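You operate a simulated robot arm through the tools that you are given. There is no shell and no other tool. Be economical: measure what you need, move in short steps, check, and stop when the job is done.

You are at the controls of a simulated two-armed robot. One attempt, no reset.

TASK
Ladle stock from the red pot into the blue saucepan, about up to its line.
Fine: ring off first; rest the ladle in the mixing bowl afterwards and put the lid on the pot.

The check looks at the end state, three seconds after you hand in, the way a careful person would. Anything else that was tipped, shoved, dropped, spilled or broken makes it a failure. Lids that push on must go on centred and level and be pressed home; caps that screw on are set level and turned clockwise until they are tight.

THE ROBOT
Two 7-joint arms with two-finger parallel grippers on one trunk, on a base that drives. Base frame: it is fixed to the floor where the robot stands at the start and does not move with it; the origin is under the middle of the robot, x ahead of it, y to its left, z up. Readings come in m, rad, newtons and seconds.
The left shoulder is at the start at [0.08, 0.131, 0.947], the right one opposite. With the tool pointing down near the work surface each hand reaches from about 0.38 to 0.86 m from the robot's upright axis, wherever it stands, measured 20 degrees to its own side. Places, roughly: big ring knob [0.6, 0, 0.8]; pot lid (19x19x6 cm) [0.6, 0.4, 0.9]. Payload 1.57 kg a hand.
The tool frame of a hand sits at the grasp point between the pads (the TCP): z along the fingers, y along the line on which they close. The tips reach 0.03 m beyond it. Largest opening 0.11 m; finger width 0.024, thickness 0.012; the body of the gripper, 0.048 by 0.112 m, starts 0.078 m behind the TCP.
Orientation is that of the tool frame in the base frame, as a unit quaternion [w, x, y, z]. With the fingers straight down and closing along the base's y, the tool's x points along the base's -x, its y along +y and its z along -z.

THE INTERFACE
- The arms move only by the tool nudge_tool. It takes "left_increments", "right_increments" or both (then of equal length, played together; a hand with none holds still); each is a list of rows, each an object of numbers (a shift or turn left out is 0, a gripper value left out holds the last): "wx", "wy", "wz": the turn, a rotation vector about the tool's x, y, z in rad; "x", "y", "z": the shift along the tool's x, y, z in m; "claw": the closure in counts, from 0 (fully open) to 255 (shut). In form: [{"wx": .., "wy": .., "wz": .., "x": .., "y": .., "z": .., "claw": ..}, ...]. A call has 1 to 12 rows; each row is the pose to reach, as a shift and turn from the pose commanded when the call began, along the tool's axes at that moment. Each row takes 0.2 s and may step no farther than 0.05 m and 0.15 rad from the row before; otherwise, or with a gripper value out of range, the whole call is refused. Where a pose cannot be reached the arm comes as near as it can. A force on the tool above 40 N (or 10 N above the force at the start of the call, whichever is more), or a blocked arm, ends the call early, and 0.2 s more pass. The fingers move at their own pace (about 0.108 m/s each) and stop on an object; they squeeze with about 26 N. The grip force told is the motor's: it shows also when the fingers shut on nothing. Time passes only in rows, and 0.2 s behind the last, so rows that repeat a pose let the fingers close. The reply holds the time, the measured pose of the TCP, the force on the tool along the base axes, the opening and the grip force, in the units named above and with some noise, with the torque about the TCP (base axes, N m) and any sound that the robot's microphone picked up.
- Cameras (640 x 400 px; columns grow to the right, rows downward): "scene" is now at [-0.0474, -0.0005, 1.4402]; the picture's right is [0.02, -1.00, 0.00], its down [-0.33, -0.01, -0.94] and it looks along [0.94, 0.02, -0.33] (base axes); focal length 263 px, centre (320, 200). "left" rides on the left gripper at [0.07, -0.016, -0.141] in its tool frame; the picture's right is [0.23, 0.97, 0.00], its down [-0.86, 0.20, -0.48] and it looks along [-0.47, 0.11, 0.88] (tool axes); focal length 222 px, centre (320, 200). "right" rides on the right gripper at [0.07, 0.016, -0.141] in its tool frame; the picture's right is [-0.23, 0.97, 0.00], its down [-0.86, -0.20, -0.48] and it looks along [-0.47, -0.11, 0.88] (tool axes); focal length 222 px, centre (320, 200).
- camera(camera): a new picture of that camera. No time passes.
- drive_base(legs): drives the robot by 1 to 6 legs, each [ahead, left, turn to the left] in m, m and rad, along the robot's own axes; the way and the turn of a leg run together, so that a leg with both is an arc; at most 1.5 m and 3.142 rad a leg. The arms and the cameras ride along, it lands a little off, and it stops where it bumps. It gives what a move gives.
- pan_tilt(pan, tilt): turns the head with the scene camera to pan (to the left, within 1.902 rad either way) and tilt (down, from -0.506 to 1.204), counted from straight ahead of the robot. It gives what a move gives.
- pixel_to_xyz(camera, pixels): for up to 12 pixels [column, row] of the newest picture of that camera ("zoom" is the newest enlarged one), the place [x, y, z] in the base frame of the surface seen there, good to about 0.002 m. No time passes.
- zoom(camera, box): a new picture of the part [left, top, right, bottom] of that camera's present view, enlarged. No time passes.
- sign_off(): hands the job in; it is judged then, once.

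Work in short steps. Measure before you move; look again where a grasp or a placing could have gone wrong, and mend it. You have 80 turns and 78 pictures in all, those below and enlarged ones among them. Open the grippers and draw the arms clear of the work before you hand the job in, unless the task says otherwise; then end with one line.

The tools are called after "Request:" as a command line: name --argument value ..., lists and objects as JSON in quotes. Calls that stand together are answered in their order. nudge_tool: Moves the arms, as the interface text tells. Its arguments: {"type":"object","properties":{"left_increments":{"type":"array","items":{"type":"object","properties":{"wx":{"type":"number"},"wy":{"type":"number"},"wz":{"type":"number"},"x":{"type":"number"},"y":{"type":"number"},"z":{"type":"number"},"claw":{"type":"number"}}}},"right_increments":{"type":"array","items":{"type":"object","properties":{"wx":{"type":"number"},"wy":{"type":"number"},"wz":{"type":"number"},"x":{"type":"number"},"y":{"type":"number"},"z":{"type":"number"},"claw":{"type":"number"}}}}},"required":[]} The other tools are called the same way: drive_base (legs) drives the base; pan_tilt (pan, tilt) turns the head that bears the scene camera; camera (camera) takes a picture; pixel_to_xyz (camera, pixels) gives the place of the surface under pixels of a picture; zoom (camera, box) takes an enlarged picture of a part of a camera's view; sign_off () hands the job in.

At the start:

```text
time_s: 0.0
left_ee_pos: [0.4551, 0.2318, 1.3541]
left_tool_rot: [0.0, 0.0, 1.0, 0.0]
left_ft_force: [-0.2, 0.2, -0.1]
left_ft_torque: [0.0, 0.0, -0.01]
left_gripper_width: 0.1099
left_grasp_force: 0.0
right_ee_pos: [0.467, -0.2077, 1.3721]
right_tool_rot: [0.0, -0.001, 1.0, 0.0]
right_ft_force: [-0.2, 0.4, -0.2]
right_ft_torque: [-0.01, -0.03, 0.0]
right_gripper_width: 0.11
right_grasp_force: 0.2
robot x, y, heading: [0.0018, -0.0014, 0.0]
head pan, tilt: [0.021, 0.339]
```

scene: 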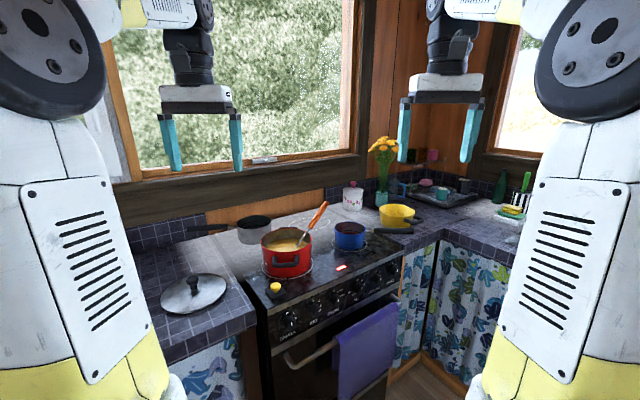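
right: 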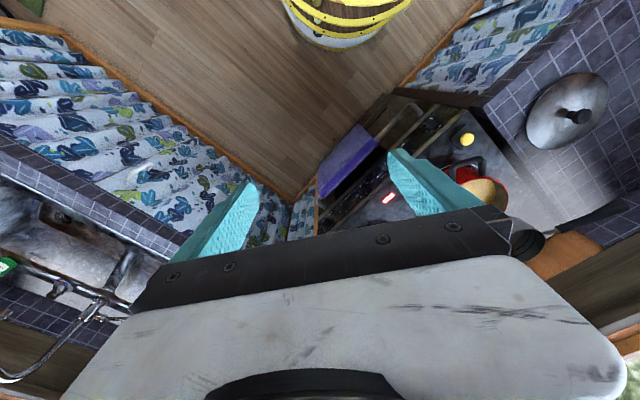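
left: 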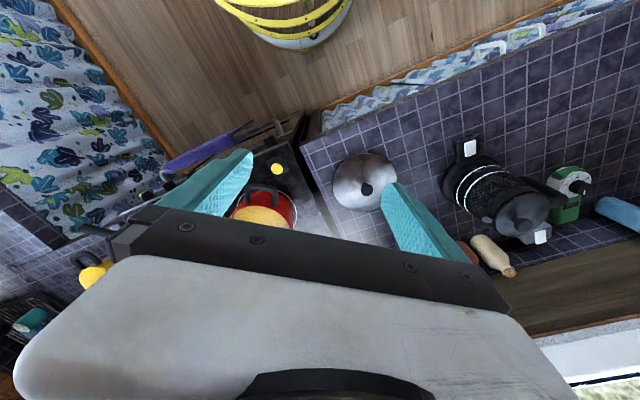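

I see the stove with the red pot at (287,250), the ladle, the blue saucepan at (350,235), and a yellow vessel at (397,215). I'll zoom in on it.

Request:
zoom --camera "scene" --box '[230, 180, 430, 305]'

Request:
zoom --camera "scene" --box '[230, 250, 430, 375]'

```text
3.20 times, centred on (330, 242) of scene
```

zoom: 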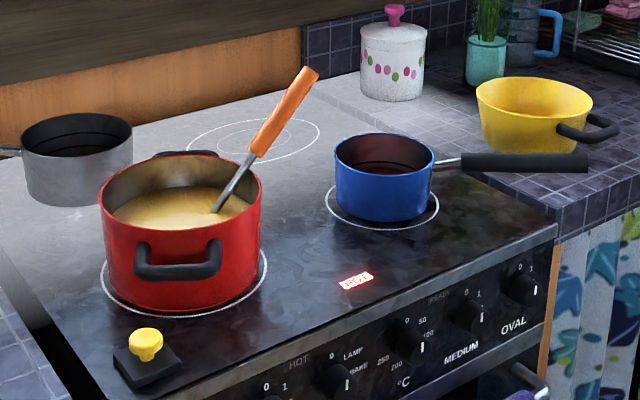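

```text
3.20 times, centred on (330, 312) of scene
```

zoom: 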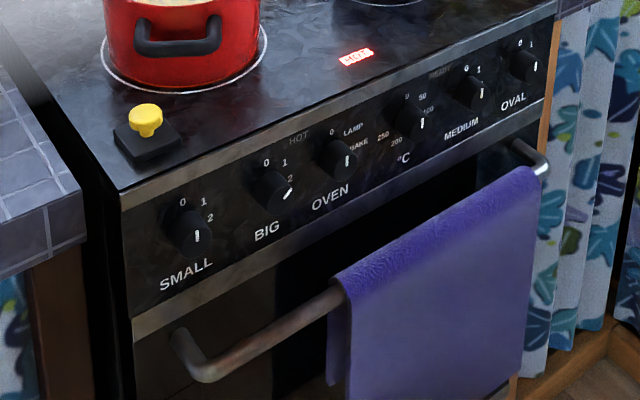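

The BIG knob's pointer is tilted differently from the others. I'll measure the key points.

Request:
zoom --camera "scene" --box '[275, 290, 355, 340]'

Request:
pixel_to_xyz --camera "scene" --pixels '[[263, 245], [311, 244], [290, 247], [321, 205], [305, 235], [335, 228], [365, 230], [350, 235], [392, 229], [385, 215], [193, 282], [277, 285]]'

Request:
zoom --camera "scene" --box '[340, 130, 540, 255]'

```text
8.00 times, centred on (315, 315) of scene
```

zoom: 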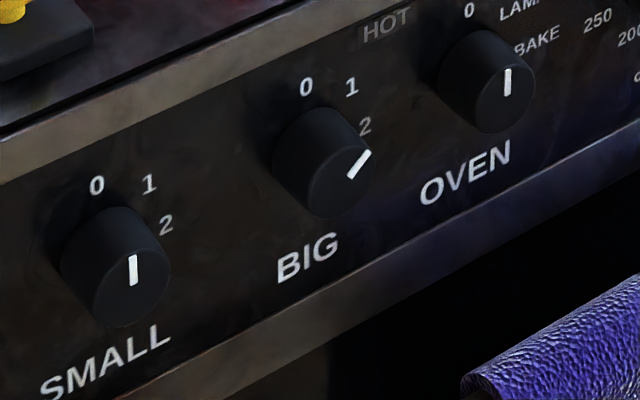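

```text
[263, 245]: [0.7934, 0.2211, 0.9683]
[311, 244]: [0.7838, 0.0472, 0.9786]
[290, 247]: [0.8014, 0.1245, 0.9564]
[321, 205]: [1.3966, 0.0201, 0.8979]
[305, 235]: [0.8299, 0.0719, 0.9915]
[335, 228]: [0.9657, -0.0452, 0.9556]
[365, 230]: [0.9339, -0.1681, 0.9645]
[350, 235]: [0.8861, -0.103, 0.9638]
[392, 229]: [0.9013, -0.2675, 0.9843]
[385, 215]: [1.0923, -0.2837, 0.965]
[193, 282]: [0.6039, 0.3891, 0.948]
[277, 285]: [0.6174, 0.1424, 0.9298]
```

```text
3.20 times, centred on (440, 192) of scene
```

zoom: 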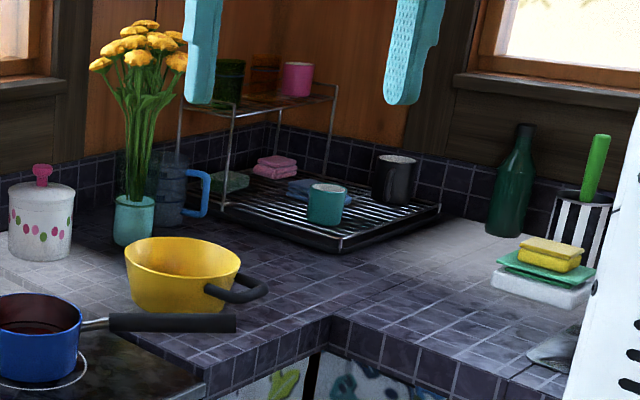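

The big knob points at 2 and must go counterclockwise to 0. I'll measure the panel geometry, the rims and the handles.

Request:
pixel_to_xyz --camera "scene" --pixels '[[287, 310], [317, 313], [319, 309], [315, 305], [309, 314], [289, 321], [333, 299], [315, 323], [270, 335], [275, 310], [345, 285], [398, 257]]'

Request:
pixel_to_xyz --camera "scene" --pixels '[[318, 207], [312, 218], [304, 238], [301, 243], [275, 272], [297, 267], [380, 230], [410, 230], [276, 228], [286, 276], [420, 219], [190, 302]]'

Request:
zoom --camera "scene" --box '[250, 195, 350, 258]'

```text
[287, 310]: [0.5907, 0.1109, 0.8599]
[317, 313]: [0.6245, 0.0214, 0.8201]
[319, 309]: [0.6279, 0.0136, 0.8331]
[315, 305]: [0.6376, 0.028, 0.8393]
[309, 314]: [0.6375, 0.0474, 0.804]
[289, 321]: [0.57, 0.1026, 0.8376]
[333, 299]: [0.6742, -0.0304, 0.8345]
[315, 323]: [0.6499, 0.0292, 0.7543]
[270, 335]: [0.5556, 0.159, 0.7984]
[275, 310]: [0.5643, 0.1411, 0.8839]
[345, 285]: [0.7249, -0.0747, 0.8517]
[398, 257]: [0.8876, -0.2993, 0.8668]
```

```text
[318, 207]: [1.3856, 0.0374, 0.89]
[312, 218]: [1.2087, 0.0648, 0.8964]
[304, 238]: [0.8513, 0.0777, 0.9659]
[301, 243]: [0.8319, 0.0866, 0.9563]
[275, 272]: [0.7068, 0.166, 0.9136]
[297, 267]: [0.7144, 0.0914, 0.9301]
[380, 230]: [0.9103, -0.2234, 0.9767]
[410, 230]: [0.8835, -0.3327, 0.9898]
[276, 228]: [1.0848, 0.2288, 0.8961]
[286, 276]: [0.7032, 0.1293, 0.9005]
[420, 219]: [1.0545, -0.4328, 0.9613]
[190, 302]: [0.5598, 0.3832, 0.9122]
```

```text
6.35 times, centred on (300, 226) of scene
```

zoom: 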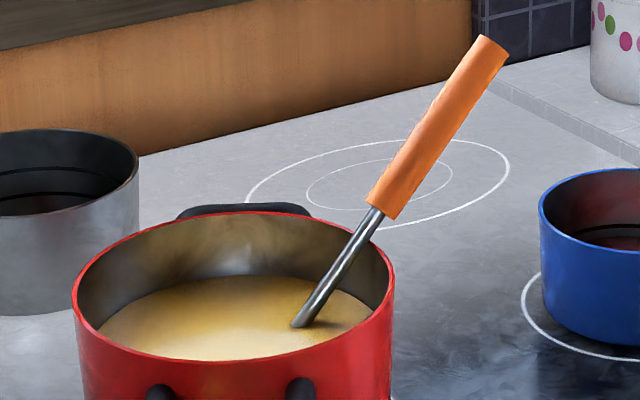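

I'll measure the ladle handle and liquid in this zoom.

Request:
pixel_to_xyz --camera "zoom" --pixels '[[385, 203], [435, 125], [487, 48], [345, 258], [308, 318], [150, 330], [250, 215], [75, 300], [389, 300], [230, 358], [200, 310], [400, 165]]'

Request:
zoom --camera "scene" --box '[320, 195, 430, 264]'

```text
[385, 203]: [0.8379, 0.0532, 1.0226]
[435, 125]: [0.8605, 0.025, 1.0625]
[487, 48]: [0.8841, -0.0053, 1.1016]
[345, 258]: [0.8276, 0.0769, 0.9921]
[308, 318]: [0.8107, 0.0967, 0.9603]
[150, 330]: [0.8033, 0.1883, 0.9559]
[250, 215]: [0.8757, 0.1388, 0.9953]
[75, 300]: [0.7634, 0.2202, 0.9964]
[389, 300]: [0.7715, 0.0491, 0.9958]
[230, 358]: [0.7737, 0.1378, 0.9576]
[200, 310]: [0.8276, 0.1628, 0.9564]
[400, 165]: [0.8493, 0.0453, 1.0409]
```

```text
5.80 times, centred on (375, 230) of scene
```

zoom: 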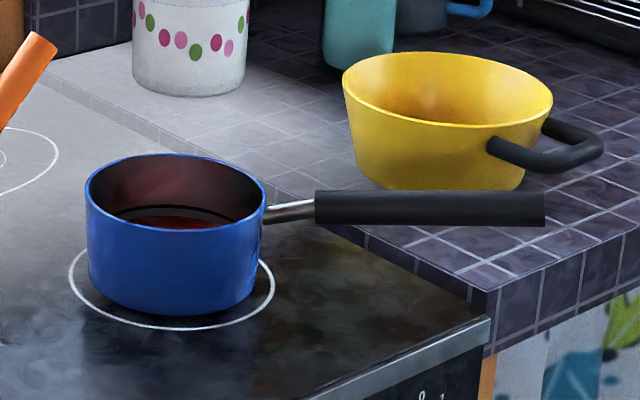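

The stove stands turned about 30° to me, with all vessels in one row along its front. I'll measure the counter and stove edges before driving square to it.

Request:
pixel_to_xyz --camera "scene" --pixels '[[250, 305], [300, 286], [350, 268], [395, 250], [402, 248], [440, 236], [480, 248], [515, 262], [430, 360], [290, 360], [470, 370], [390, 380]]'

Request:
pan_tilt --pan -0.3 --tilt 0.8

Request:
camera --camera "scene"

```text
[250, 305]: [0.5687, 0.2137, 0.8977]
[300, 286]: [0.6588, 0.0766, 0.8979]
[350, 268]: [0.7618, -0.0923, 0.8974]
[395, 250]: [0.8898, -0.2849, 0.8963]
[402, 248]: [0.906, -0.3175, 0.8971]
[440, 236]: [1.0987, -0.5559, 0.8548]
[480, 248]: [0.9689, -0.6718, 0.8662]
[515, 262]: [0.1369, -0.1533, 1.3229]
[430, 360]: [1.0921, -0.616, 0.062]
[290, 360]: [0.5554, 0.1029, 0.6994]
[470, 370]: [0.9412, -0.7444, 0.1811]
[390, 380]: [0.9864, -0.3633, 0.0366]
```

```text
time_s: 0.9
left_ee_pos: [0.4563, 0.2311, 1.3546]
left_tool_rot: [0.0, 0.0, 1.0, 0.0]
left_ft_force: [-0.8, -0.4, 0.4]
left_ft_torque: [-0.01, 0.01, -0.02]
left_gripper_width: 0.1102
left_grasp_force: 0.1
right_ee_pos: [0.4674, -0.2082, 1.3731]
right_tool_rot: [-0.001, 0.0, 1.0, 0.0]
right_ft_force: [0.4, -0.4, 0.4]
right_ft_torque: [0.0, 0.01, -0.01]
right_gripper_width: 0.11
right_grasp_force: 0.0
robot x, y, heading: [0.0008, 0.0004, -0.001]
head pan, tilt: [-0.3, 0.799]
```

```text
68 pictures are left
```

scene: 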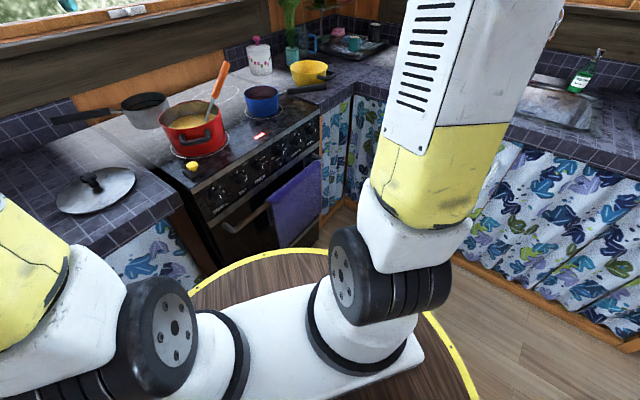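

I'll measure the base disc radius and its gap to the stove.

Request:
pixel_to_xyz --camera "scene" --pixels '[[265, 256], [290, 250], [320, 250], [440, 330], [200, 285], [250, 215], [278, 240], [190, 240]]'

```text
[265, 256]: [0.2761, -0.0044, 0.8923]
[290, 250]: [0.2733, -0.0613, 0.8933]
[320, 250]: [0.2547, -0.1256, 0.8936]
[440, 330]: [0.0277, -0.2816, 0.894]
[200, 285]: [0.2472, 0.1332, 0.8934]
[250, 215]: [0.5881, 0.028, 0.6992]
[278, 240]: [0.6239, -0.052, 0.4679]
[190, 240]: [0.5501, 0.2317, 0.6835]
```

The stove's inward normal is yaw 0.566, and the disc radius 0.28 clears. I'll turn square to the stove, then shift right and slightly back for the knob.

Request:
drive_base --legs '[[0, 0, 0.566], [-0.1, -0.42, 0]]'

Request:
pan_tilt --pan 0.1 --tilt 0.6

Request:
camera --camera "scene"

```text
time_s: 5.1
left_ee_pos: [0.3971, 0.0354, 1.3543]
left_tool_rot: [-0.001, -0.281, 0.96, -0.001]
left_ft_force: [-0.2, 0.5, -0.1]
left_ft_torque: [-0.02, 0.01, -0.01]
left_gripper_width: 0.1099
left_grasp_force: 0.0
right_ee_pos: [0.6448, -0.3283, 1.3726]
right_tool_rot: [0.0, -0.281, 0.96, 0.0]
right_ft_force: [0.1, 0.9, -0.1]
right_ft_torque: [-0.01, 0.01, 0.04]
right_gripper_width: 0.1101
right_grasp_force: 0.1
robot x, y, heading: [0.1373, -0.4049, 0.569]
head pan, tilt: [-0.3, 0.799]
```

```text
time_s: 6.0
left_ee_pos: [0.3964, 0.0352, 1.3547]
left_tool_rot: [0.0, -0.281, 0.96, 0.001]
left_ft_force: [-0.2, -1.2, -0.6]
left_ft_torque: [0.0, 0.0, -0.03]
left_gripper_width: 0.11
left_grasp_force: 0.0
right_ee_pos: [0.6456, -0.3282, 1.3724]
right_tool_rot: [0.0, -0.282, 0.959, 0.0]
right_ft_force: [0.0, 0.7, -0.2]
right_ft_torque: [-0.04, -0.01, 0.02]
right_gripper_width: 0.1098
right_grasp_force: 0.0
robot x, y, heading: [0.1383, -0.4063, 0.568]
head pan, tilt: [0.099, 0.6]
```

```text
67 pictures are left
```

scene: 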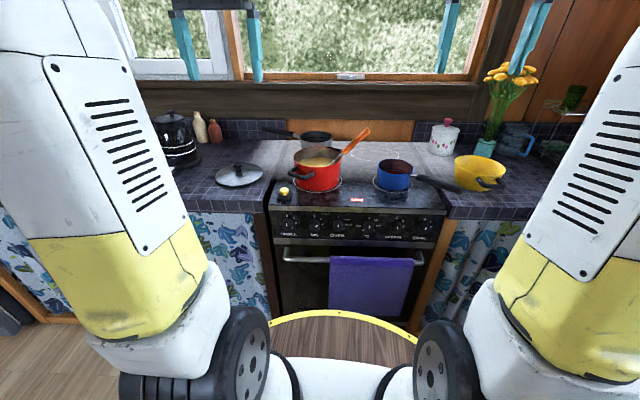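

Now square on. I'll zoom in on the knobs and measure.

Request:
zoom --camera "scene" --box '[272, 195, 352, 245]'

Request:
pixel_to_xyz --camera "zoom" --pixels '[[343, 225], [325, 230], [360, 220], [340, 205], [340, 250], [300, 250], [390, 250], [340, 285], [340, 175], [130, 240], [240, 280], [240, 180]]'

```text
8.00 times, centred on (312, 220) of scene
```

zoom: 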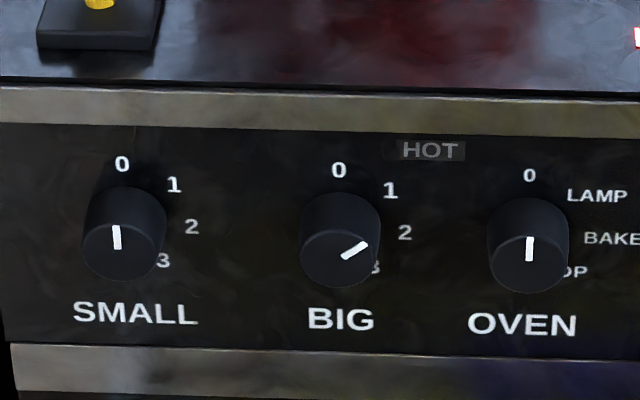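

```text
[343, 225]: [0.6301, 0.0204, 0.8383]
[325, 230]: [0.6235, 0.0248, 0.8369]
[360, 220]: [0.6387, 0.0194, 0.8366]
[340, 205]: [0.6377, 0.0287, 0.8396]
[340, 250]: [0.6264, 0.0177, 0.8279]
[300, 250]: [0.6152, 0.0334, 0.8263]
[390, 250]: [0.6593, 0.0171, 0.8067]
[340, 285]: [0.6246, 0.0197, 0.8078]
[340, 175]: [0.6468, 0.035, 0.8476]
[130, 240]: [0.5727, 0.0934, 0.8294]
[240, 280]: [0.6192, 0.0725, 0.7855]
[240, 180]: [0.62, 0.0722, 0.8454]
```

The pointer is at "1" (about 50° right of 0). Knob centre is at u≈0.538 (face), v≈-0.321, z≈0.823, with radius ~0.018. I'll bring the left hand down and pitch it horizontal, stopping in front of the knob with the fingers half open.

Request:
nudge_tool --left_increments '[{"wy": -0.131, "x": -0.009, "y": -0.0115, "z": 0.0443, "claw": 116}, {"wy": -0.262, "x": -0.018, "y": -0.023, "z": 0.0887}, {"wy": -0.393, "x": -0.027, "y": -0.0345, "z": 0.133}, {"wy": -0.524, "x": -0.036, "y": -0.046, "z": 0.1773}, {"wy": -0.655, "x": -0.045, "y": -0.0575, "z": 0.2217}, {"wy": -0.785, "x": -0.053, "y": -0.069, "z": 0.266}, {"wy": -0.916, "x": -0.062, "y": -0.0805, "z": 0.3103}, {"wy": -1.047, "x": -0.071, "y": -0.092, "z": 0.3547}, {"wy": -1.178, "x": -0.08, "y": -0.1035, "z": 0.399}, {"wy": -1.309, "x": -0.089, "y": -0.115, "z": 0.4433}, {"wy": -1.44, "x": -0.098, "y": -0.1265, "z": 0.4877}, {"wy": -1.571, "x": -0.107, "y": -0.138, "z": 0.532}]'

Request:
camera --camera "scene"

Request:
camera --camera "left"

```text
time_s: 8.1
left_ee_pos: [0.6431, -0.2982, 1.1323]
left_tool_rot: [0.721, -0.055, 0.684, -0.099]
left_ft_force: [0.1, -1.1, 0.0]
left_ft_torque: [-0.02, 0.04, -0.01]
left_gripper_width: 0.0602
left_grasp_force: 0.0
left hand out of reach, approached as far as the arm can: row 6, 7, 8, 9, 10
right_ee_pos: [0.6536, -0.3287, 1.3601]
right_tool_rot: [-0.016, -0.276, 0.961, -0.004]
right_ft_force: [-0.5, 0.4, -0.7]
right_ft_torque: [0.02, 0.01, 0.03]
right_gripper_width: 0.1103
right_grasp_force: 0.1
robot x, y, heading: [0.1393, -0.4038, 0.571]
head pan, tilt: [0.099, 0.6]
stopped in row 10 (left hand): the arm was blocked; the commanded pose is now the measured one
```

```text
65 pictures are left
```

scene: 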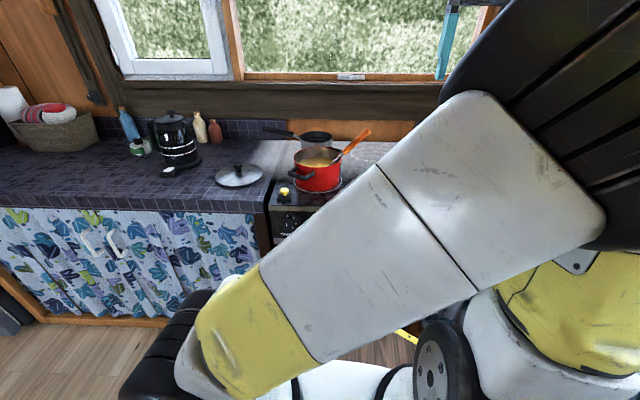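

```text
64 pictures are left
```

left: 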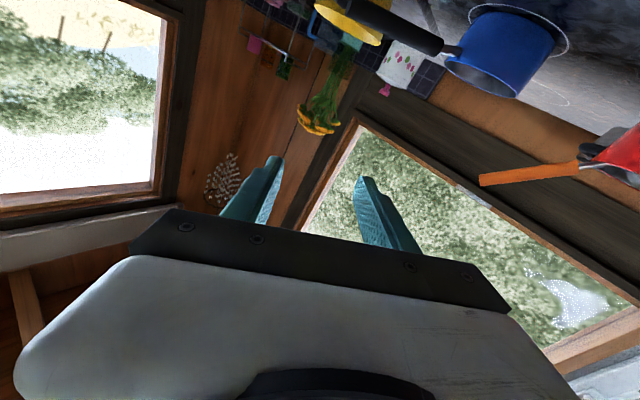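

The left arm swung across the body and bumped the right one because the horizontal pose didn't work. I'll bring it back to its start pose, moving the right hand aside at the same time.

Request:
nudge_tool --left_increments '[{"x": -0.005, "y": 0.035, "z": -0.021}, {"x": -0.015, "y": 0.07, "z": -0.045}, {"wx": -0.061, "wy": 0.136, "wz": -0.0285, "x": -0.043, "y": 0.089, "z": -0.066}, {"wx": -0.122, "wy": 0.272, "wz": -0.057, "x": -0.072, "y": 0.108, "z": -0.086}, {"wx": -0.183, "wy": 0.408, "wz": -0.0856, "x": -0.1, "y": 0.127, "z": -0.107}, {"wx": -0.244, "wy": 0.544, "wz": -0.114, "x": -0.129, "y": 0.146, "z": -0.128}, {"wx": -0.305, "wy": 0.68, "wz": -0.143, "x": -0.157, "y": 0.165, "z": -0.148}, {"wx": -0.366, "wy": 0.816, "wz": -0.171, "x": -0.186, "y": 0.184, "z": -0.169}, {"wx": -0.427, "wy": 0.952, "wz": -0.2, "x": -0.214, "y": 0.203, "z": -0.19}, {"wx": -0.488, "wy": 1.088, "wz": -0.228, "x": -0.243, "y": 0.222, "z": -0.211}, {"wx": -0.549, "wy": 1.224, "wz": -0.257, "x": -0.271, "y": 0.241, "z": -0.231}, {"wx": -0.61, "wy": 1.36, "wz": -0.285, "x": -0.3, "y": 0.26, "z": -0.252}]' --right_increments '[{"y": -0.03}, {"y": -0.06}, {"y": -0.09}, {"y": -0.12}, {"y": -0.14}, {"y": -0.14}, {"y": -0.14}, {"y": -0.14}, {"y": -0.14}, {"y": -0.14}, {"y": -0.14}, {"y": -0.14}]'

Request:
camera --camera "scene"

```text
refused: row 3 steps farther than a row can; nothing moved
```

```text
63 pictures are left
```

scene: 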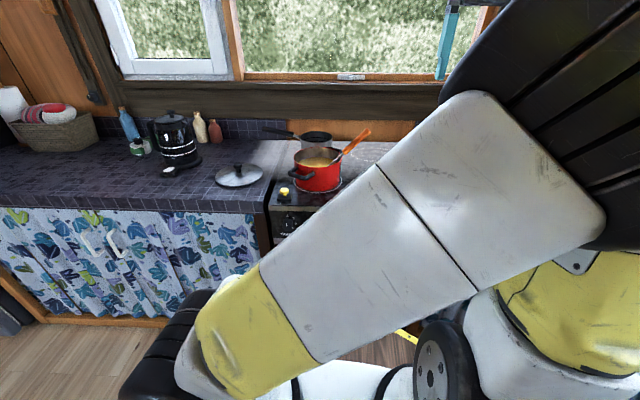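

I'll rescale the turn steps and try again.

Request:
nudge_tool --left_increments '[{"x": -0.005, "y": 0.035, "z": -0.021}, {"x": -0.015, "y": 0.07, "z": -0.045}, {"wx": -0.056, "wy": 0.125, "wz": -0.026, "x": -0.043, "y": 0.089, "z": -0.066}, {"wx": -0.112, "wy": 0.25, "wz": -0.052, "x": -0.072, "y": 0.108, "z": -0.086}, {"wx": -0.168, "wy": 0.375, "wz": -0.078, "x": -0.1, "y": 0.127, "z": -0.107}, {"wx": -0.224, "wy": 0.5, "wz": -0.104, "x": -0.129, "y": 0.146, "z": -0.128}, {"wx": -0.28, "wy": 0.625, "wz": -0.13, "x": -0.157, "y": 0.165, "z": -0.148}, {"wx": -0.336, "wy": 0.75, "wz": -0.156, "x": -0.186, "y": 0.184, "z": -0.169}, {"wx": -0.392, "wy": 0.875, "wz": -0.182, "x": -0.214, "y": 0.203, "z": -0.19}, {"wx": -0.448, "wy": 1.0, "wz": -0.208, "x": -0.243, "y": 0.222, "z": -0.211}, {"wx": -0.504, "wy": 1.125, "wz": -0.234, "x": -0.271, "y": 0.241, "z": -0.231}, {"wx": -0.56, "wy": 1.25, "wz": -0.26, "x": -0.3, "y": 0.26, "z": -0.252}]' --right_increments '[{"y": -0.03}, {"y": -0.06}, {"y": -0.09}, {"y": -0.12}, {"y": -0.14}, {"y": -0.14}, {"y": -0.14}, {"y": -0.14}, {"y": -0.14}, {"y": -0.14}, {"y": -0.14}, {"y": -0.14}]'

Request:
camera --camera "scene"

```text
time_s: 8.8
left_ee_pos: [0.6459, -0.3229, 1.1443]
left_tool_rot: [0.711, 0.017, 0.684, -0.159]
left_ft_force: [-0.2, 0.4, 0.9]
left_ft_torque: [-0.01, -0.03, 0.02]
left_gripper_width: 0.06
left_grasp_force: 0.0
left hand out of reach, approached as far as the arm can: row 1, 2, 3
right_ee_pos: [0.689, -0.376, 1.3539]
right_tool_rot: [-0.023, -0.277, 0.96, -0.005]
right_ft_force: [0.6, 0.8, 0.2]
right_ft_torque: [0.08, 0.02, -0.01]
right_gripper_width: 0.1099
right_grasp_force: 0.1
robot x, y, heading: [0.1391, -0.4104, 0.573]
head pan, tilt: [0.099, 0.6]
stopped in row 3 (left hand): the arm was blocked; the commanded pose is now the measured one
```

```text
62 pictures are left
```

scene: 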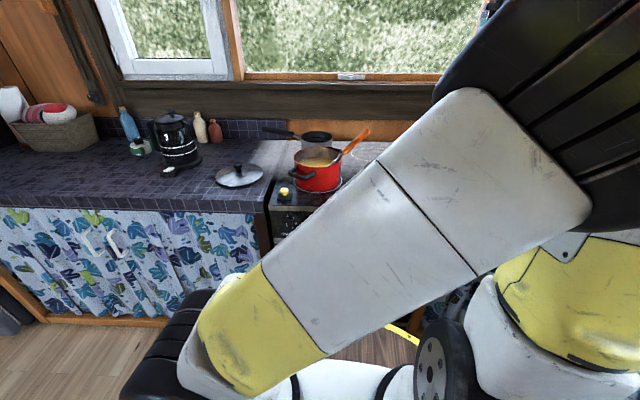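

The left arm leans against the right arm. I'll move only the right arm away, to the right and forward.

Request:
nudge_tool --right_increments '[{"y": -0.04}, {"y": -0.08}, {"y": -0.12}, {"y": -0.16}, {"y": -0.2}, {"y": -0.24}, {"y": -0.24}]'

Request:
pan_tilt --pan -0.5 --tilt 0.4

Request:
camera --camera "scene"

```text
time_s: 10.4
left_ee_pos: [0.6452, -0.3211, 1.1445]
left_tool_rot: [0.712, 0.015, 0.685, -0.158]
left_ft_force: [-0.1, -0.3, -0.8]
left_ft_torque: [0.0, -0.01, -0.02]
left_gripper_width: 0.0602
left_grasp_force: 0.1
right_ee_pos: [0.8023, -0.5667, 1.3558]
right_tool_rot: [-0.015, -0.277, 0.961, -0.009]
right_ft_force: [-0.3, 0.3, 1.5]
right_ft_torque: [-0.02, 0.02, 0.01]
right_gripper_width: 0.11
right_grasp_force: 0.1
right hand out of reach, approached as far as the arm can: row 6, 7
robot x, y, heading: [0.1421, -0.4049, 0.574]
head pan, tilt: [0.099, 0.6]
```

```text
time_s: 11.4
left_ee_pos: [0.6456, -0.3223, 1.1436]
left_tool_rot: [0.712, 0.016, 0.684, -0.159]
left_ft_force: [-0.8, -0.3, -0.7]
left_ft_torque: [-0.02, 0.03, -0.04]
left_gripper_width: 0.0598
left_grasp_force: 0.1
right_ee_pos: [0.801, -0.5681, 1.3561]
right_tool_rot: [-0.016, -0.278, 0.96, -0.009]
right_ft_force: [0.7, 0.3, 0.1]
right_ft_torque: [-0.01, -0.04, 0.01]
right_gripper_width: 0.1103
right_grasp_force: 0.0
robot x, y, heading: [0.144, -0.4059, 0.572]
head pan, tilt: [-0.499, 0.4]
```

```text
61 pictures are left
```

scene: 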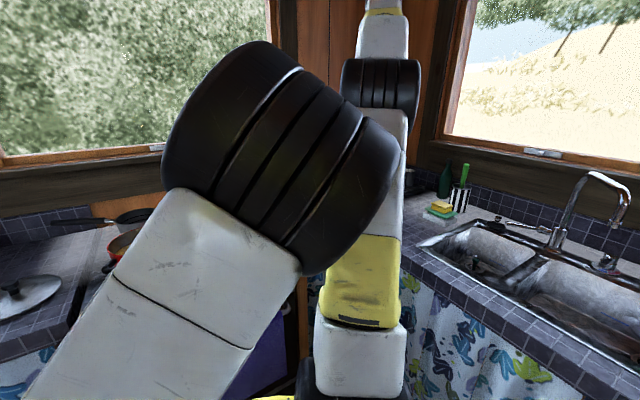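

The right arm is now clear. I'll move the left hand up and forward to unfold it, then start turning it back down.

Request:
nudge_tool --left_increments '[{"x": -0.02, "y": 0.002, "z": 0.007}, {"x": -0.06, "y": 0.006, "z": 0.02}, {"x": -0.1, "y": 0.01, "z": 0.035}, {"x": -0.14, "y": 0.014, "z": 0.05, "wx": -0.065, "wy": 0.118, "wz": -0.038}, {"x": -0.17, "y": 0.016, "z": 0.06, "wx": -0.13, "wy": 0.236, "wz": -0.077}, {"x": -0.2, "y": 0.018, "z": 0.068, "wx": -0.195, "wy": 0.353, "wz": -0.115}, {"x": -0.2, "y": 0.018, "z": 0.068, "wx": -0.26, "wy": 0.471, "wz": -0.153}]'

Request:
camera --camera "scene"

```text
time_s: 13.0
left_ee_pos: [0.7123, -0.2771, 1.3416]
left_tool_rot: [0.515, -0.09, 0.845, -0.116]
left_ft_force: [-0.5, -0.5, -0.2]
left_ft_torque: [0.01, 0.02, 0.03]
left_gripper_width: 0.0599
left_grasp_force: 0.1
left hand out of reach, approached as far as the arm can: row 6
right_ee_pos: [0.8007, -0.5667, 1.3552]
right_tool_rot: [-0.016, -0.278, 0.96, -0.009]
right_ft_force: [-0.2, -0.2, 0.2]
right_ft_torque: [0.01, -0.01, 0.0]
right_gripper_width: 0.11
right_grasp_force: 0.1
robot x, y, heading: [0.1373, -0.4048, 0.574]
head pan, tilt: [-0.499, 0.4]
```

```text
60 pictures are left
```

scene: 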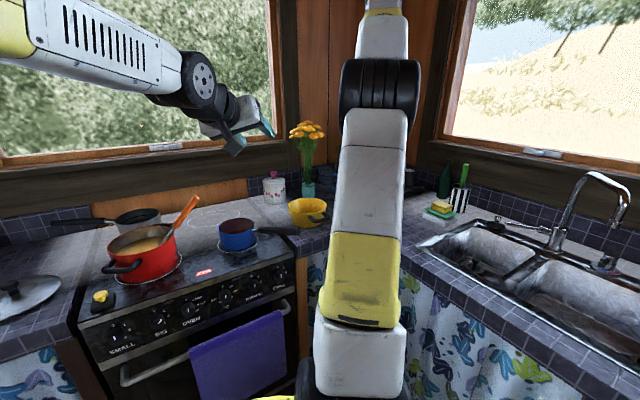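

The left arm is in a good elbow-up shape again. I'll swing it left to hover in front of the knob, with the tool pitched 45° down and forward.

Request:
nudge_tool --left_increments '[{"x": 0.0117, "y": 0.0385, "z": -0.0183, "wx": -0.086, "wy": 0.031, "wz": -0.012}, {"x": 0.0233, "y": 0.077, "z": -0.0366, "wx": -0.171, "wy": 0.062, "wz": -0.024}, {"x": 0.035, "y": 0.1155, "z": -0.0549, "wx": -0.257, "wy": 0.093, "wz": -0.036}, {"x": 0.0467, "y": 0.154, "z": -0.0731, "wx": -0.342, "wy": 0.123, "wz": -0.049}, {"x": 0.0584, "y": 0.1925, "z": -0.0914, "wx": -0.428, "wy": 0.154, "wz": -0.061}, {"x": 0.07, "y": 0.231, "z": -0.1097, "wx": -0.513, "wy": 0.185, "wz": -0.073}, {"x": 0.0817, "y": 0.2695, "z": -0.128, "wx": -0.599, "wy": 0.216, "wz": -0.085}]'

Request:
pan_tilt --pan 0.1 --tilt 0.6

Request:
camera --camera "scene"

```text
time_s: 14.6
left_ee_pos: [0.5505, -0.031, 1.2531]
left_tool_rot: [0.368, -0.261, 0.886, 0.109]
left_ft_force: [-0.7, -0.4, 0.3]
left_ft_torque: [0.02, -0.02, -0.01]
left_gripper_width: 0.0598
left_grasp_force: 0.0
right_ee_pos: [0.8016, -0.5676, 1.3561]
right_tool_rot: [-0.016, -0.277, 0.961, -0.009]
right_ft_force: [-0.3, 0.2, -0.2]
right_ft_torque: [-0.01, 0.05, 0.01]
right_gripper_width: 0.1096
right_grasp_force: 0.0
robot x, y, heading: [0.1413, -0.4086, 0.573]
head pan, tilt: [-0.499, 0.4]
```

```text
time_s: 15.6
left_ee_pos: [0.5508, -0.031, 1.2546]
left_tool_rot: [0.367, -0.261, 0.886, 0.109]
left_ft_force: [0.6, -0.5, 0.3]
left_ft_torque: [-0.01, 0.0, -0.03]
left_gripper_width: 0.0601
left_grasp_force: 0.1
right_ee_pos: [0.8018, -0.5678, 1.3561]
right_tool_rot: [-0.016, -0.277, 0.961, -0.01]
right_ft_force: [0.6, 0.3, -0.3]
right_ft_torque: [-0.02, -0.04, 0.01]
right_gripper_width: 0.1101
right_grasp_force: 0.0
robot x, y, heading: [0.1427, -0.405, 0.565]
head pan, tilt: [0.099, 0.6]
```

```text
59 pictures are left
```

scene: 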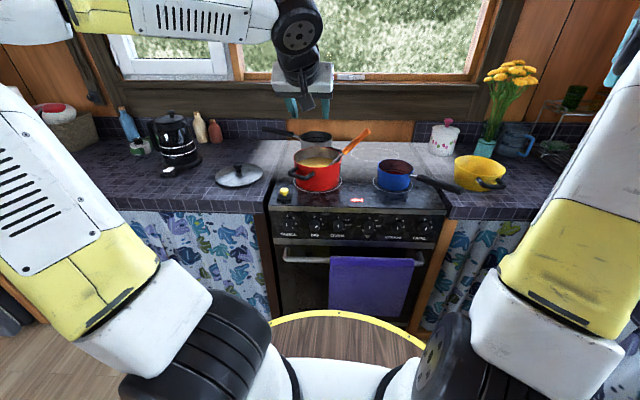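

The hover pose is good: u≈0.448, v≈-0.321. I'll lower straight down in front of the knob to z≈0.84 with a small pre-roll of +0.2 rad.

Request:
nudge_tool --left_increments '[{"x": 0.0326, "z": 0.0326}, {"x": 0.0652, "z": 0.0652}, {"x": 0.0978, "z": 0.0978}, {"x": 0.1304, "z": 0.1304}, {"x": 0.163, "z": 0.163}, {"x": 0.1957, "z": 0.1957, "y": -0.001, "wx": -0.035, "wz": 0.035}, {"x": 0.2283, "z": 0.2283, "y": -0.002, "wx": -0.07, "wz": 0.07}, {"x": 0.2609, "z": 0.2609, "y": -0.003, "wx": -0.105, "wz": 0.105}, {"x": 0.2935, "z": 0.2935, "y": -0.003, "wx": -0.141, "wz": 0.141}]'

Request:
zoom --camera "scene" --box '[232, 170, 392, 270]'

Request:
camera --camera "left"

```text
time_s: 17.6
left_ee_pos: [0.5519, -0.0327, 0.8339]
left_tool_rot: [0.34, -0.223, 0.892, 0.197]
left_ft_force: [0.3, 0.1, -0.5]
left_ft_torque: [-0.04, -0.02, -0.04]
left_gripper_width: 0.06
left_grasp_force: 0.0
right_ee_pos: [0.8011, -0.5676, 1.3562]
right_tool_rot: [-0.015, -0.277, 0.961, -0.009]
right_ft_force: [-0.1, -0.4, -0.2]
right_ft_torque: [0.01, 0.0, -0.02]
right_gripper_width: 0.11
right_grasp_force: 0.0
robot x, y, heading: [0.1393, -0.4059, 0.571]
head pan, tilt: [0.099, 0.6]
```

```text
4.00 times, centred on (312, 220) of scene
```

zoom: 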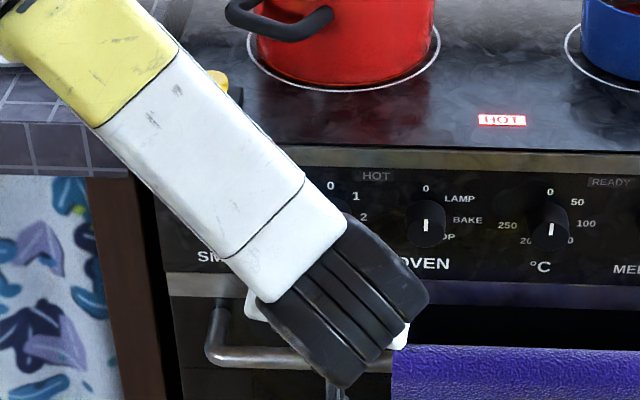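

```text
57 pictures are left
```

left: 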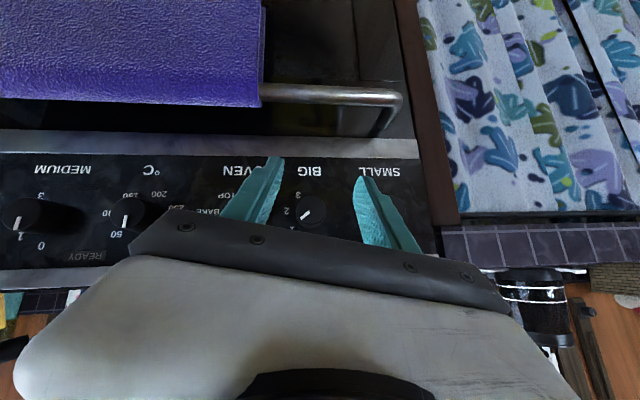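

The knob sits between the fingers in the left view at (312,210). I'll advance 0.082 m onto it, then close.

Request:
nudge_tool --left_increments '[{"x": -0.0206, "y": 0.0004, "z": 0.0179}, {"x": -0.0413, "y": 0.0008, "z": 0.0358}, {"x": -0.0619, "y": 0.0012, "z": 0.0537}, {"x": -0.0619, "y": 0.0012, "z": 0.0537}, {"x": -0.0619, "y": 0.0012, "z": 0.0537, "claw": 255}, {"x": -0.0619, "y": 0.0012, "z": 0.0537, "claw": 255}, {"x": -0.0619, "y": 0.0012, "z": 0.0537, "claw": 255}]'

Request:
camera --camera "left"

```text
time_s: 19.2
left_ee_pos: [0.6192, 0.0149, 0.8406]
left_tool_rot: [0.339, -0.226, 0.891, 0.199]
left_ft_force: [-15.6, 19.4, 12.6]
left_ft_torque: [0.3, 0.27, 0.95]
left_gripper_width: 0.0347
left_grasp_force: 41.7
right_ee_pos: [0.8011, -0.5661, 1.3574]
right_tool_rot: [-0.015, -0.277, 0.961, -0.009]
right_ft_force: [-0.5, -0.5, 0.1]
right_ft_torque: [0.03, 0.01, 0.03]
right_gripper_width: 0.11
right_grasp_force: 0.0
robot x, y, heading: [0.1357, -0.4026, 0.574]
head pan, tilt: [0.099, 0.6]
```

```text
56 pictures are left
```

left: 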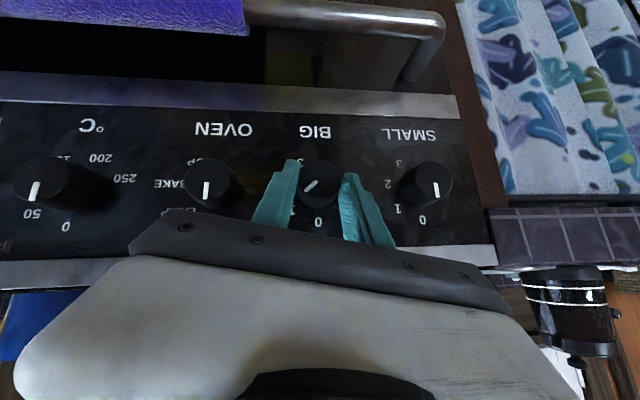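

I've got the knob (width 0.035). I'll turn it about 50° counterclockwise around its axis and ease the lateral offset.

Request:
nudge_tool --left_increments '[{"y": 0.004}, {"wx": 0.1025, "wz": -0.1025, "x": 0.0001, "y": 0.0065, "z": 0.0001}, {"wx": 0.205, "wz": -0.205, "x": 0.0005, "y": 0.0089, "z": 0.0005}, {"wx": 0.3075, "wz": -0.3075, "x": 0.0011, "y": 0.0112, "z": 0.0011}, {"wx": 0.41, "wz": -0.41, "x": 0.002, "y": 0.0133, "z": 0.002}, {"wx": 0.5125, "wz": -0.5125, "x": 0.003, "y": 0.0153, "z": 0.003}, {"wx": 0.615, "wz": -0.615, "x": 0.0043, "y": 0.017, "z": 0.0043}, {"wx": 0.615, "wz": -0.615, "x": 0.0043, "y": 0.017, "z": 0.0043}]'

Request:
camera --camera "left"

```text
time_s: 21.0
left_ee_pos: [0.6122, 0.0263, 0.8379]
left_tool_rot: [0.432, -0.367, 0.802, -0.189]
left_ft_force: [-25.6, -1.7, -13.0]
left_ft_torque: [0.79, 0.89, 0.36]
left_gripper_width: 0.0346
left_grasp_force: 41.4
right_ee_pos: [0.8012, -0.5676, 1.3563]
right_tool_rot: [-0.016, -0.278, 0.96, -0.01]
right_ft_force: [-0.2, -0.5, 0.4]
right_ft_torque: [-0.02, 0.02, -0.01]
right_gripper_width: 0.1102
right_grasp_force: 0.1
robot x, y, heading: [0.1363, -0.4068, 0.573]
head pan, tilt: [0.099, 0.6]
```

```text
55 pictures are left
```

left: 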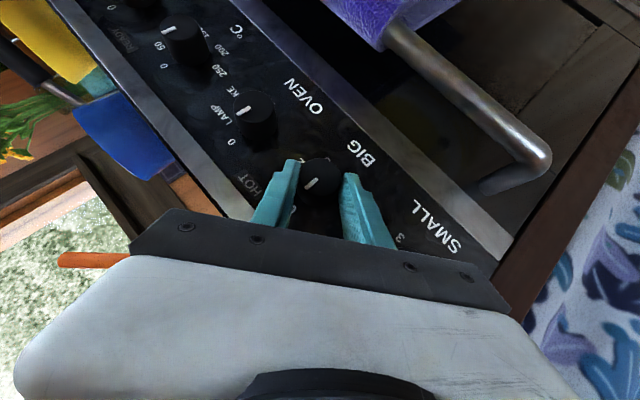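

I'll look at the pointer closely.

Request:
zoom --camera "left" --box '[200, 80, 440, 230]'

```text
2.67 times, centred on (320, 155) of left
```

zoom: 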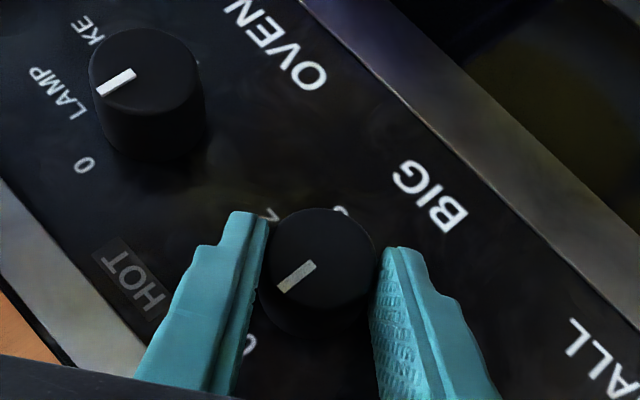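

The BIG pointer is now nearly parallel to OVEN's. I'll release it, back away and check from the head.

Request:
nudge_tool --left_increments '[{"claw": 110}, {"claw": 110}, {"x": 0.03, "z": -0.03}, {"x": 0.06, "z": -0.06}, {"x": 0.06, "z": -0.06, "wx": -0.1, "wz": 0.1}, {"x": 0.06, "z": -0.06, "wx": -0.2, "wz": 0.2}, {"x": 0.045, "z": -0.095, "wx": -0.3, "wz": 0.3}, {"x": 0.015, "z": -0.125, "wx": -0.4, "wz": 0.4}, {"x": -0.015, "z": -0.155, "wx": -0.45, "wz": 0.45}, {"x": -0.045, "z": -0.185, "wx": -0.45, "wz": 0.45}, {"x": -0.075, "z": -0.215, "wx": -0.45, "wz": 0.45}, {"x": -0.105, "z": -0.245, "wx": -0.45, "wz": 0.45}]'

Request:
zoom --camera "scene" --box '[272, 185, 372, 248]'

```text
time_s: 23.6
left_ee_pos: [0.4457, 0.0996, 1.033]
left_tool_rot: [0.372, -0.267, 0.884, 0.095]
left_ft_force: [-0.2, 0.2, 0.6]
left_ft_torque: [-0.02, 0.03, 0.02]
left_gripper_width: 0.0626
left_grasp_force: 0.1
left hand out of reach, approached as far as the arm can: row 8, 9
right_ee_pos: [0.8006, -0.5669, 1.3566]
right_tool_rot: [-0.016, -0.277, 0.961, -0.009]
right_ft_force: [-0.2, -0.2, 0.3]
right_ft_torque: [0.0, 0.0, 0.02]
right_gripper_width: 0.1098
right_grasp_force: 0.0
robot x, y, heading: [0.1399, -0.4064, 0.575]
head pan, tilt: [0.099, 0.6]
```

```text
6.35 times, centred on (322, 216) of scene
```

zoom: 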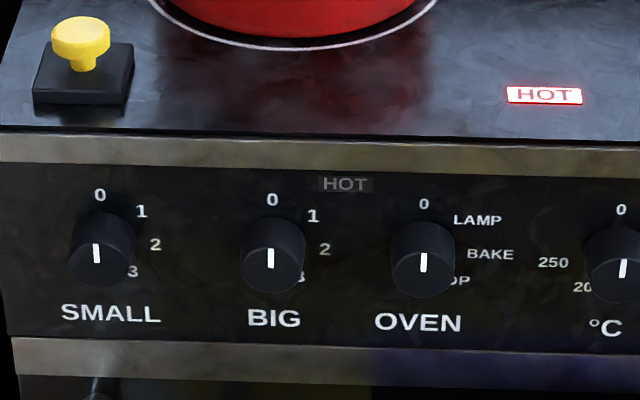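

The big ring is off now (pointer at 0). I'll raise the left hand and drive ahead 0.17 m for the ladling work.

Request:
nudge_tool --left_increments '[{"x": -0.03, "z": -0.03, "y": 0.02}, {"x": -0.06, "z": -0.06, "y": 0.04}, {"x": -0.09, "z": -0.09, "y": 0.06}, {"x": -0.12, "z": -0.12, "y": 0.08}, {"x": -0.15, "z": -0.15, "y": 0.1}, {"x": -0.18, "z": -0.18, "y": 0.12}]'

Request:
drive_base --legs '[[0.17, 0, 0]]'

Request:
pan_tilt --pan 0.0 --tilt 0.75

Request:
camera --camera "scene"

```text
time_s: 25.0
left_ee_pos: [0.3755, 0.2072, 1.2833]
left_tool_rot: [0.372, -0.265, 0.884, 0.093]
left_ft_force: [-0.2, 0.5, -0.4]
left_ft_torque: [-0.01, 0.03, -0.05]
left_gripper_width: 0.0627
left_grasp_force: 0.1
right_ee_pos: [0.8007, -0.5672, 1.3559]
right_tool_rot: [-0.016, -0.277, 0.961, -0.009]
right_ft_force: [0.0, -0.3, 0.4]
right_ft_torque: [0.01, -0.02, 0.0]
right_gripper_width: 0.1101
right_grasp_force: 0.1
robot x, y, heading: [0.1394, -0.4089, 0.572]
head pan, tilt: [0.099, 0.6]
```

```text
time_s: 26.4
left_ee_pos: [0.5212, 0.3015, 1.2841]
left_tool_rot: [0.372, -0.267, 0.884, 0.093]
left_ft_force: [-0.4, 0.0, -0.4]
left_ft_torque: [-0.04, 0.03, 0.01]
left_gripper_width: 0.0626
left_grasp_force: 0.0
right_ee_pos: [0.9467, -0.4735, 1.3556]
right_tool_rot: [-0.016, -0.278, 0.96, -0.009]
right_ft_force: [-0.8, -0.5, -0.5]
right_ft_torque: [0.03, -0.01, -0.01]
right_gripper_width: 0.1102
right_grasp_force: 0.1
robot x, y, heading: [0.2853, -0.3124, 0.573]
head pan, tilt: [0.099, 0.6]
```

```text
time_s: 27.1
left_ee_pos: [0.5208, 0.3007, 1.2827]
left_tool_rot: [0.371, -0.268, 0.884, 0.094]
left_ft_force: [-0.1, 0.4, 0.2]
left_ft_torque: [0.0, -0.05, -0.02]
left_gripper_width: 0.0627
left_grasp_force: 0.0
right_ee_pos: [0.9472, -0.473, 1.3555]
right_tool_rot: [-0.015, -0.278, 0.96, -0.009]
right_ft_force: [0.4, 0.2, 0.4]
right_ft_torque: [-0.02, 0.02, 0.02]
right_gripper_width: 0.1101
right_grasp_force: 0.1
robot x, y, heading: [0.2872, -0.3161, 0.574]
head pan, tilt: [0.0, 0.75]
```

```text
52 pictures are left
```

scene: 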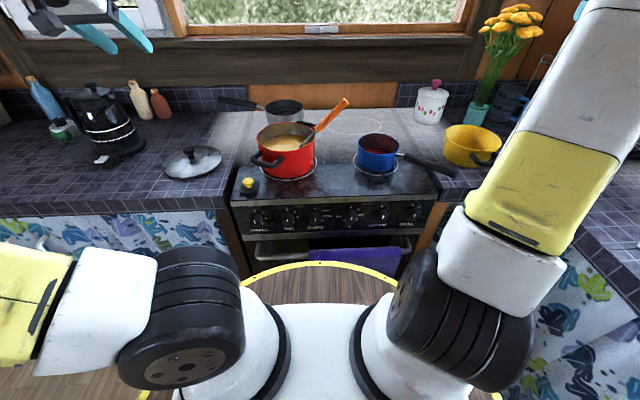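

Request:
zoom --camera "scene" --box '[240, 90, 400, 190]'

Request:
zoom --camera "scene" --box '[345, 115, 425, 165]'

```text
4.00 times, centred on (320, 140) of scene
```

zoom: 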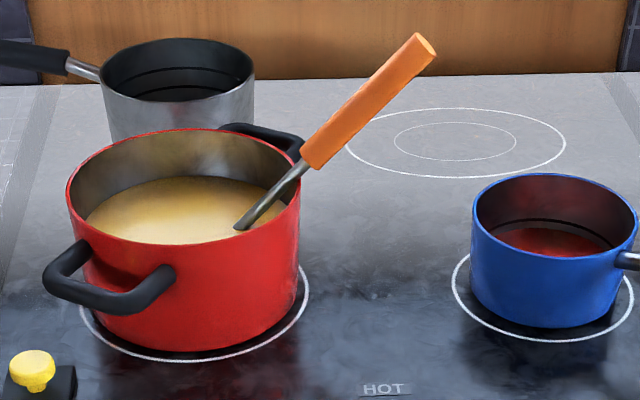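

```text
8.00 times, centred on (385, 140) of scene
```

zoom: 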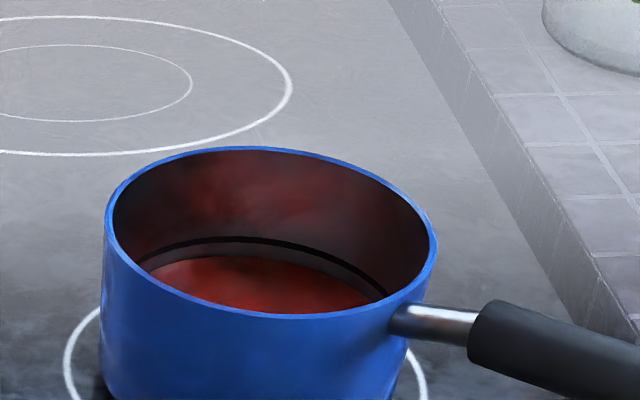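

HOT has gone dark. I'll measure the saucepan's line, inside surface and rim.

Request:
pixel_to_xyz --camera "zoom" --pixels '[[240, 240], [340, 262], [180, 250], [260, 275], [230, 300], [330, 300], [250, 150], [110, 230], [433, 245], [265, 312], [245, 215], [490, 320]]'

Request:
zoom --camera "scene" --box '[240, 90, 360, 165]'

Request:
pixel_to_xyz --camera "zoom" --pixels '[[425, 165], [500, 105], [560, 50], [390, 215], [340, 285], [355, 270], [90, 250], [395, 280], [250, 175], [250, 318], [200, 260], [575, 58]]'

```text
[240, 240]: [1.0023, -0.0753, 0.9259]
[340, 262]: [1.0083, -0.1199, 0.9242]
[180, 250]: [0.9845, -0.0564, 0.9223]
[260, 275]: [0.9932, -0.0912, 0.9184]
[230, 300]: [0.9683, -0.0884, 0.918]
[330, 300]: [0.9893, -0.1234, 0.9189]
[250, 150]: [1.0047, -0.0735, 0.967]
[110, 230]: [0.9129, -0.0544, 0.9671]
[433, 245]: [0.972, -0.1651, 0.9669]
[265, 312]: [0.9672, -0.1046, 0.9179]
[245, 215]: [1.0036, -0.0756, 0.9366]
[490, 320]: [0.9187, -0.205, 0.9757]
```

```text
5.33 times, centred on (300, 128) of scene
```

zoom: 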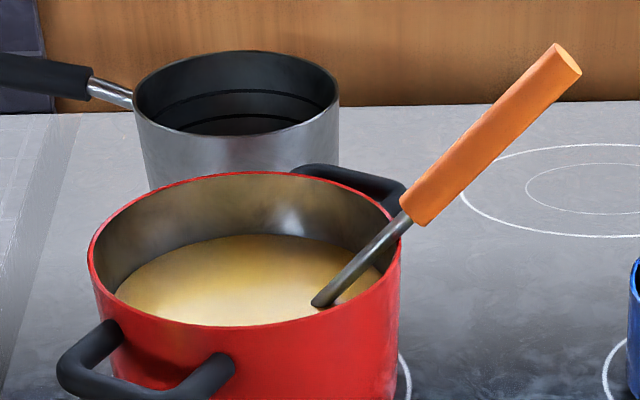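

```text
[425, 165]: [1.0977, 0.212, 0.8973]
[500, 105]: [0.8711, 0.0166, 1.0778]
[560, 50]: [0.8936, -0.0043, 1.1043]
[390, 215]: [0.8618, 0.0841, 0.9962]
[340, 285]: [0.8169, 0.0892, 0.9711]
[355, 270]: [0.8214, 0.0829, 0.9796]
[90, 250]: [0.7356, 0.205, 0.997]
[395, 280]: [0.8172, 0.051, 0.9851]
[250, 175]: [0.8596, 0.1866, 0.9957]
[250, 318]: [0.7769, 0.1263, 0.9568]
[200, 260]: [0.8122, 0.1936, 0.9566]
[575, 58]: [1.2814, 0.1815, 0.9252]
```

Geometry: pot centre u=0.737, v=-0.308, rim 0.997, stock at 0.957. Saucepan centre u=0.742, v=-0.599, rim 0.967, contents at 0.918, line about 0.925. The ladle handle leans right at 48°. I'll bring the right hand to a standoff in line with the handle (tool along it).

Request:
nudge_tool --right_increments '[{"x": -0.0206, "y": 0.038, "z": 0.01, "wx": -0.0727, "wy": -0.003, "claw": 70}, {"x": -0.0412, "y": 0.076, "z": 0.02, "wx": -0.1454, "wy": -0.007}, {"x": -0.0618, "y": 0.114, "z": 0.03, "wx": -0.218, "wy": -0.01}, {"x": -0.0824, "y": 0.152, "z": 0.045, "wx": -0.291, "wy": -0.014}, {"x": -0.103, "y": 0.19, "z": 0.065, "wx": -0.3635, "wy": -0.017}, {"x": -0.1236, "y": 0.228, "z": 0.085, "wx": -0.436, "wy": -0.02}, {"x": -0.1442, "y": 0.266, "z": 0.105, "wx": -0.509, "wy": -0.024}, {"x": -0.1648, "y": 0.304, "z": 0.13, "wx": -0.5816, "wy": -0.027}, {"x": -0.1854, "y": 0.342, "z": 0.155, "wx": -0.6543, "wy": -0.03}, {"x": -0.206, "y": 0.38, "z": 0.18, "wx": -0.727, "wy": -0.034}, {"x": -0.206, "y": 0.38, "z": 0.2, "wx": -0.727, "wy": -0.034}]'

Request:
camera --camera "scene"

Request:
camera --camera "right"

```text
time_s: 29.5
left_ee_pos: [0.5206, 0.3013, 1.2836]
left_tool_rot: [0.372, -0.268, 0.884, 0.094]
left_ft_force: [-0.1, -0.6, -0.3]
left_ft_torque: [-0.02, -0.01, -0.02]
left_gripper_width: 0.0623
left_grasp_force: 0.0
right_ee_pos: [0.9123, -0.0448, 1.1452]
right_tool_rot: [-0.097, -0.254, 0.901, 0.339]
right_ft_force: [0.5, -0.1, 0.4]
right_ft_torque: [0.03, -0.02, -0.01]
right_gripper_width: 0.0802
right_grasp_force: 0.1
robot x, y, heading: [0.2856, -0.3161, 0.571]
head pan, tilt: [0.0, 0.75]
```

```text
48 pictures are left
```

scene: 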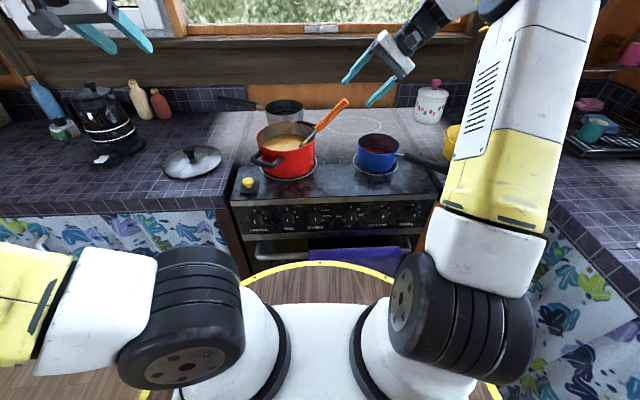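

```text
47 pictures are left
```

right: 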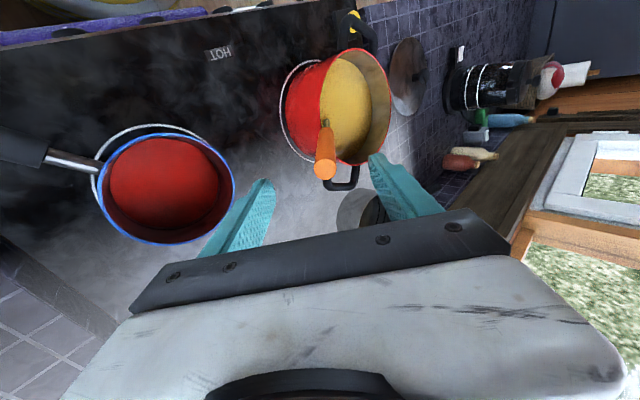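

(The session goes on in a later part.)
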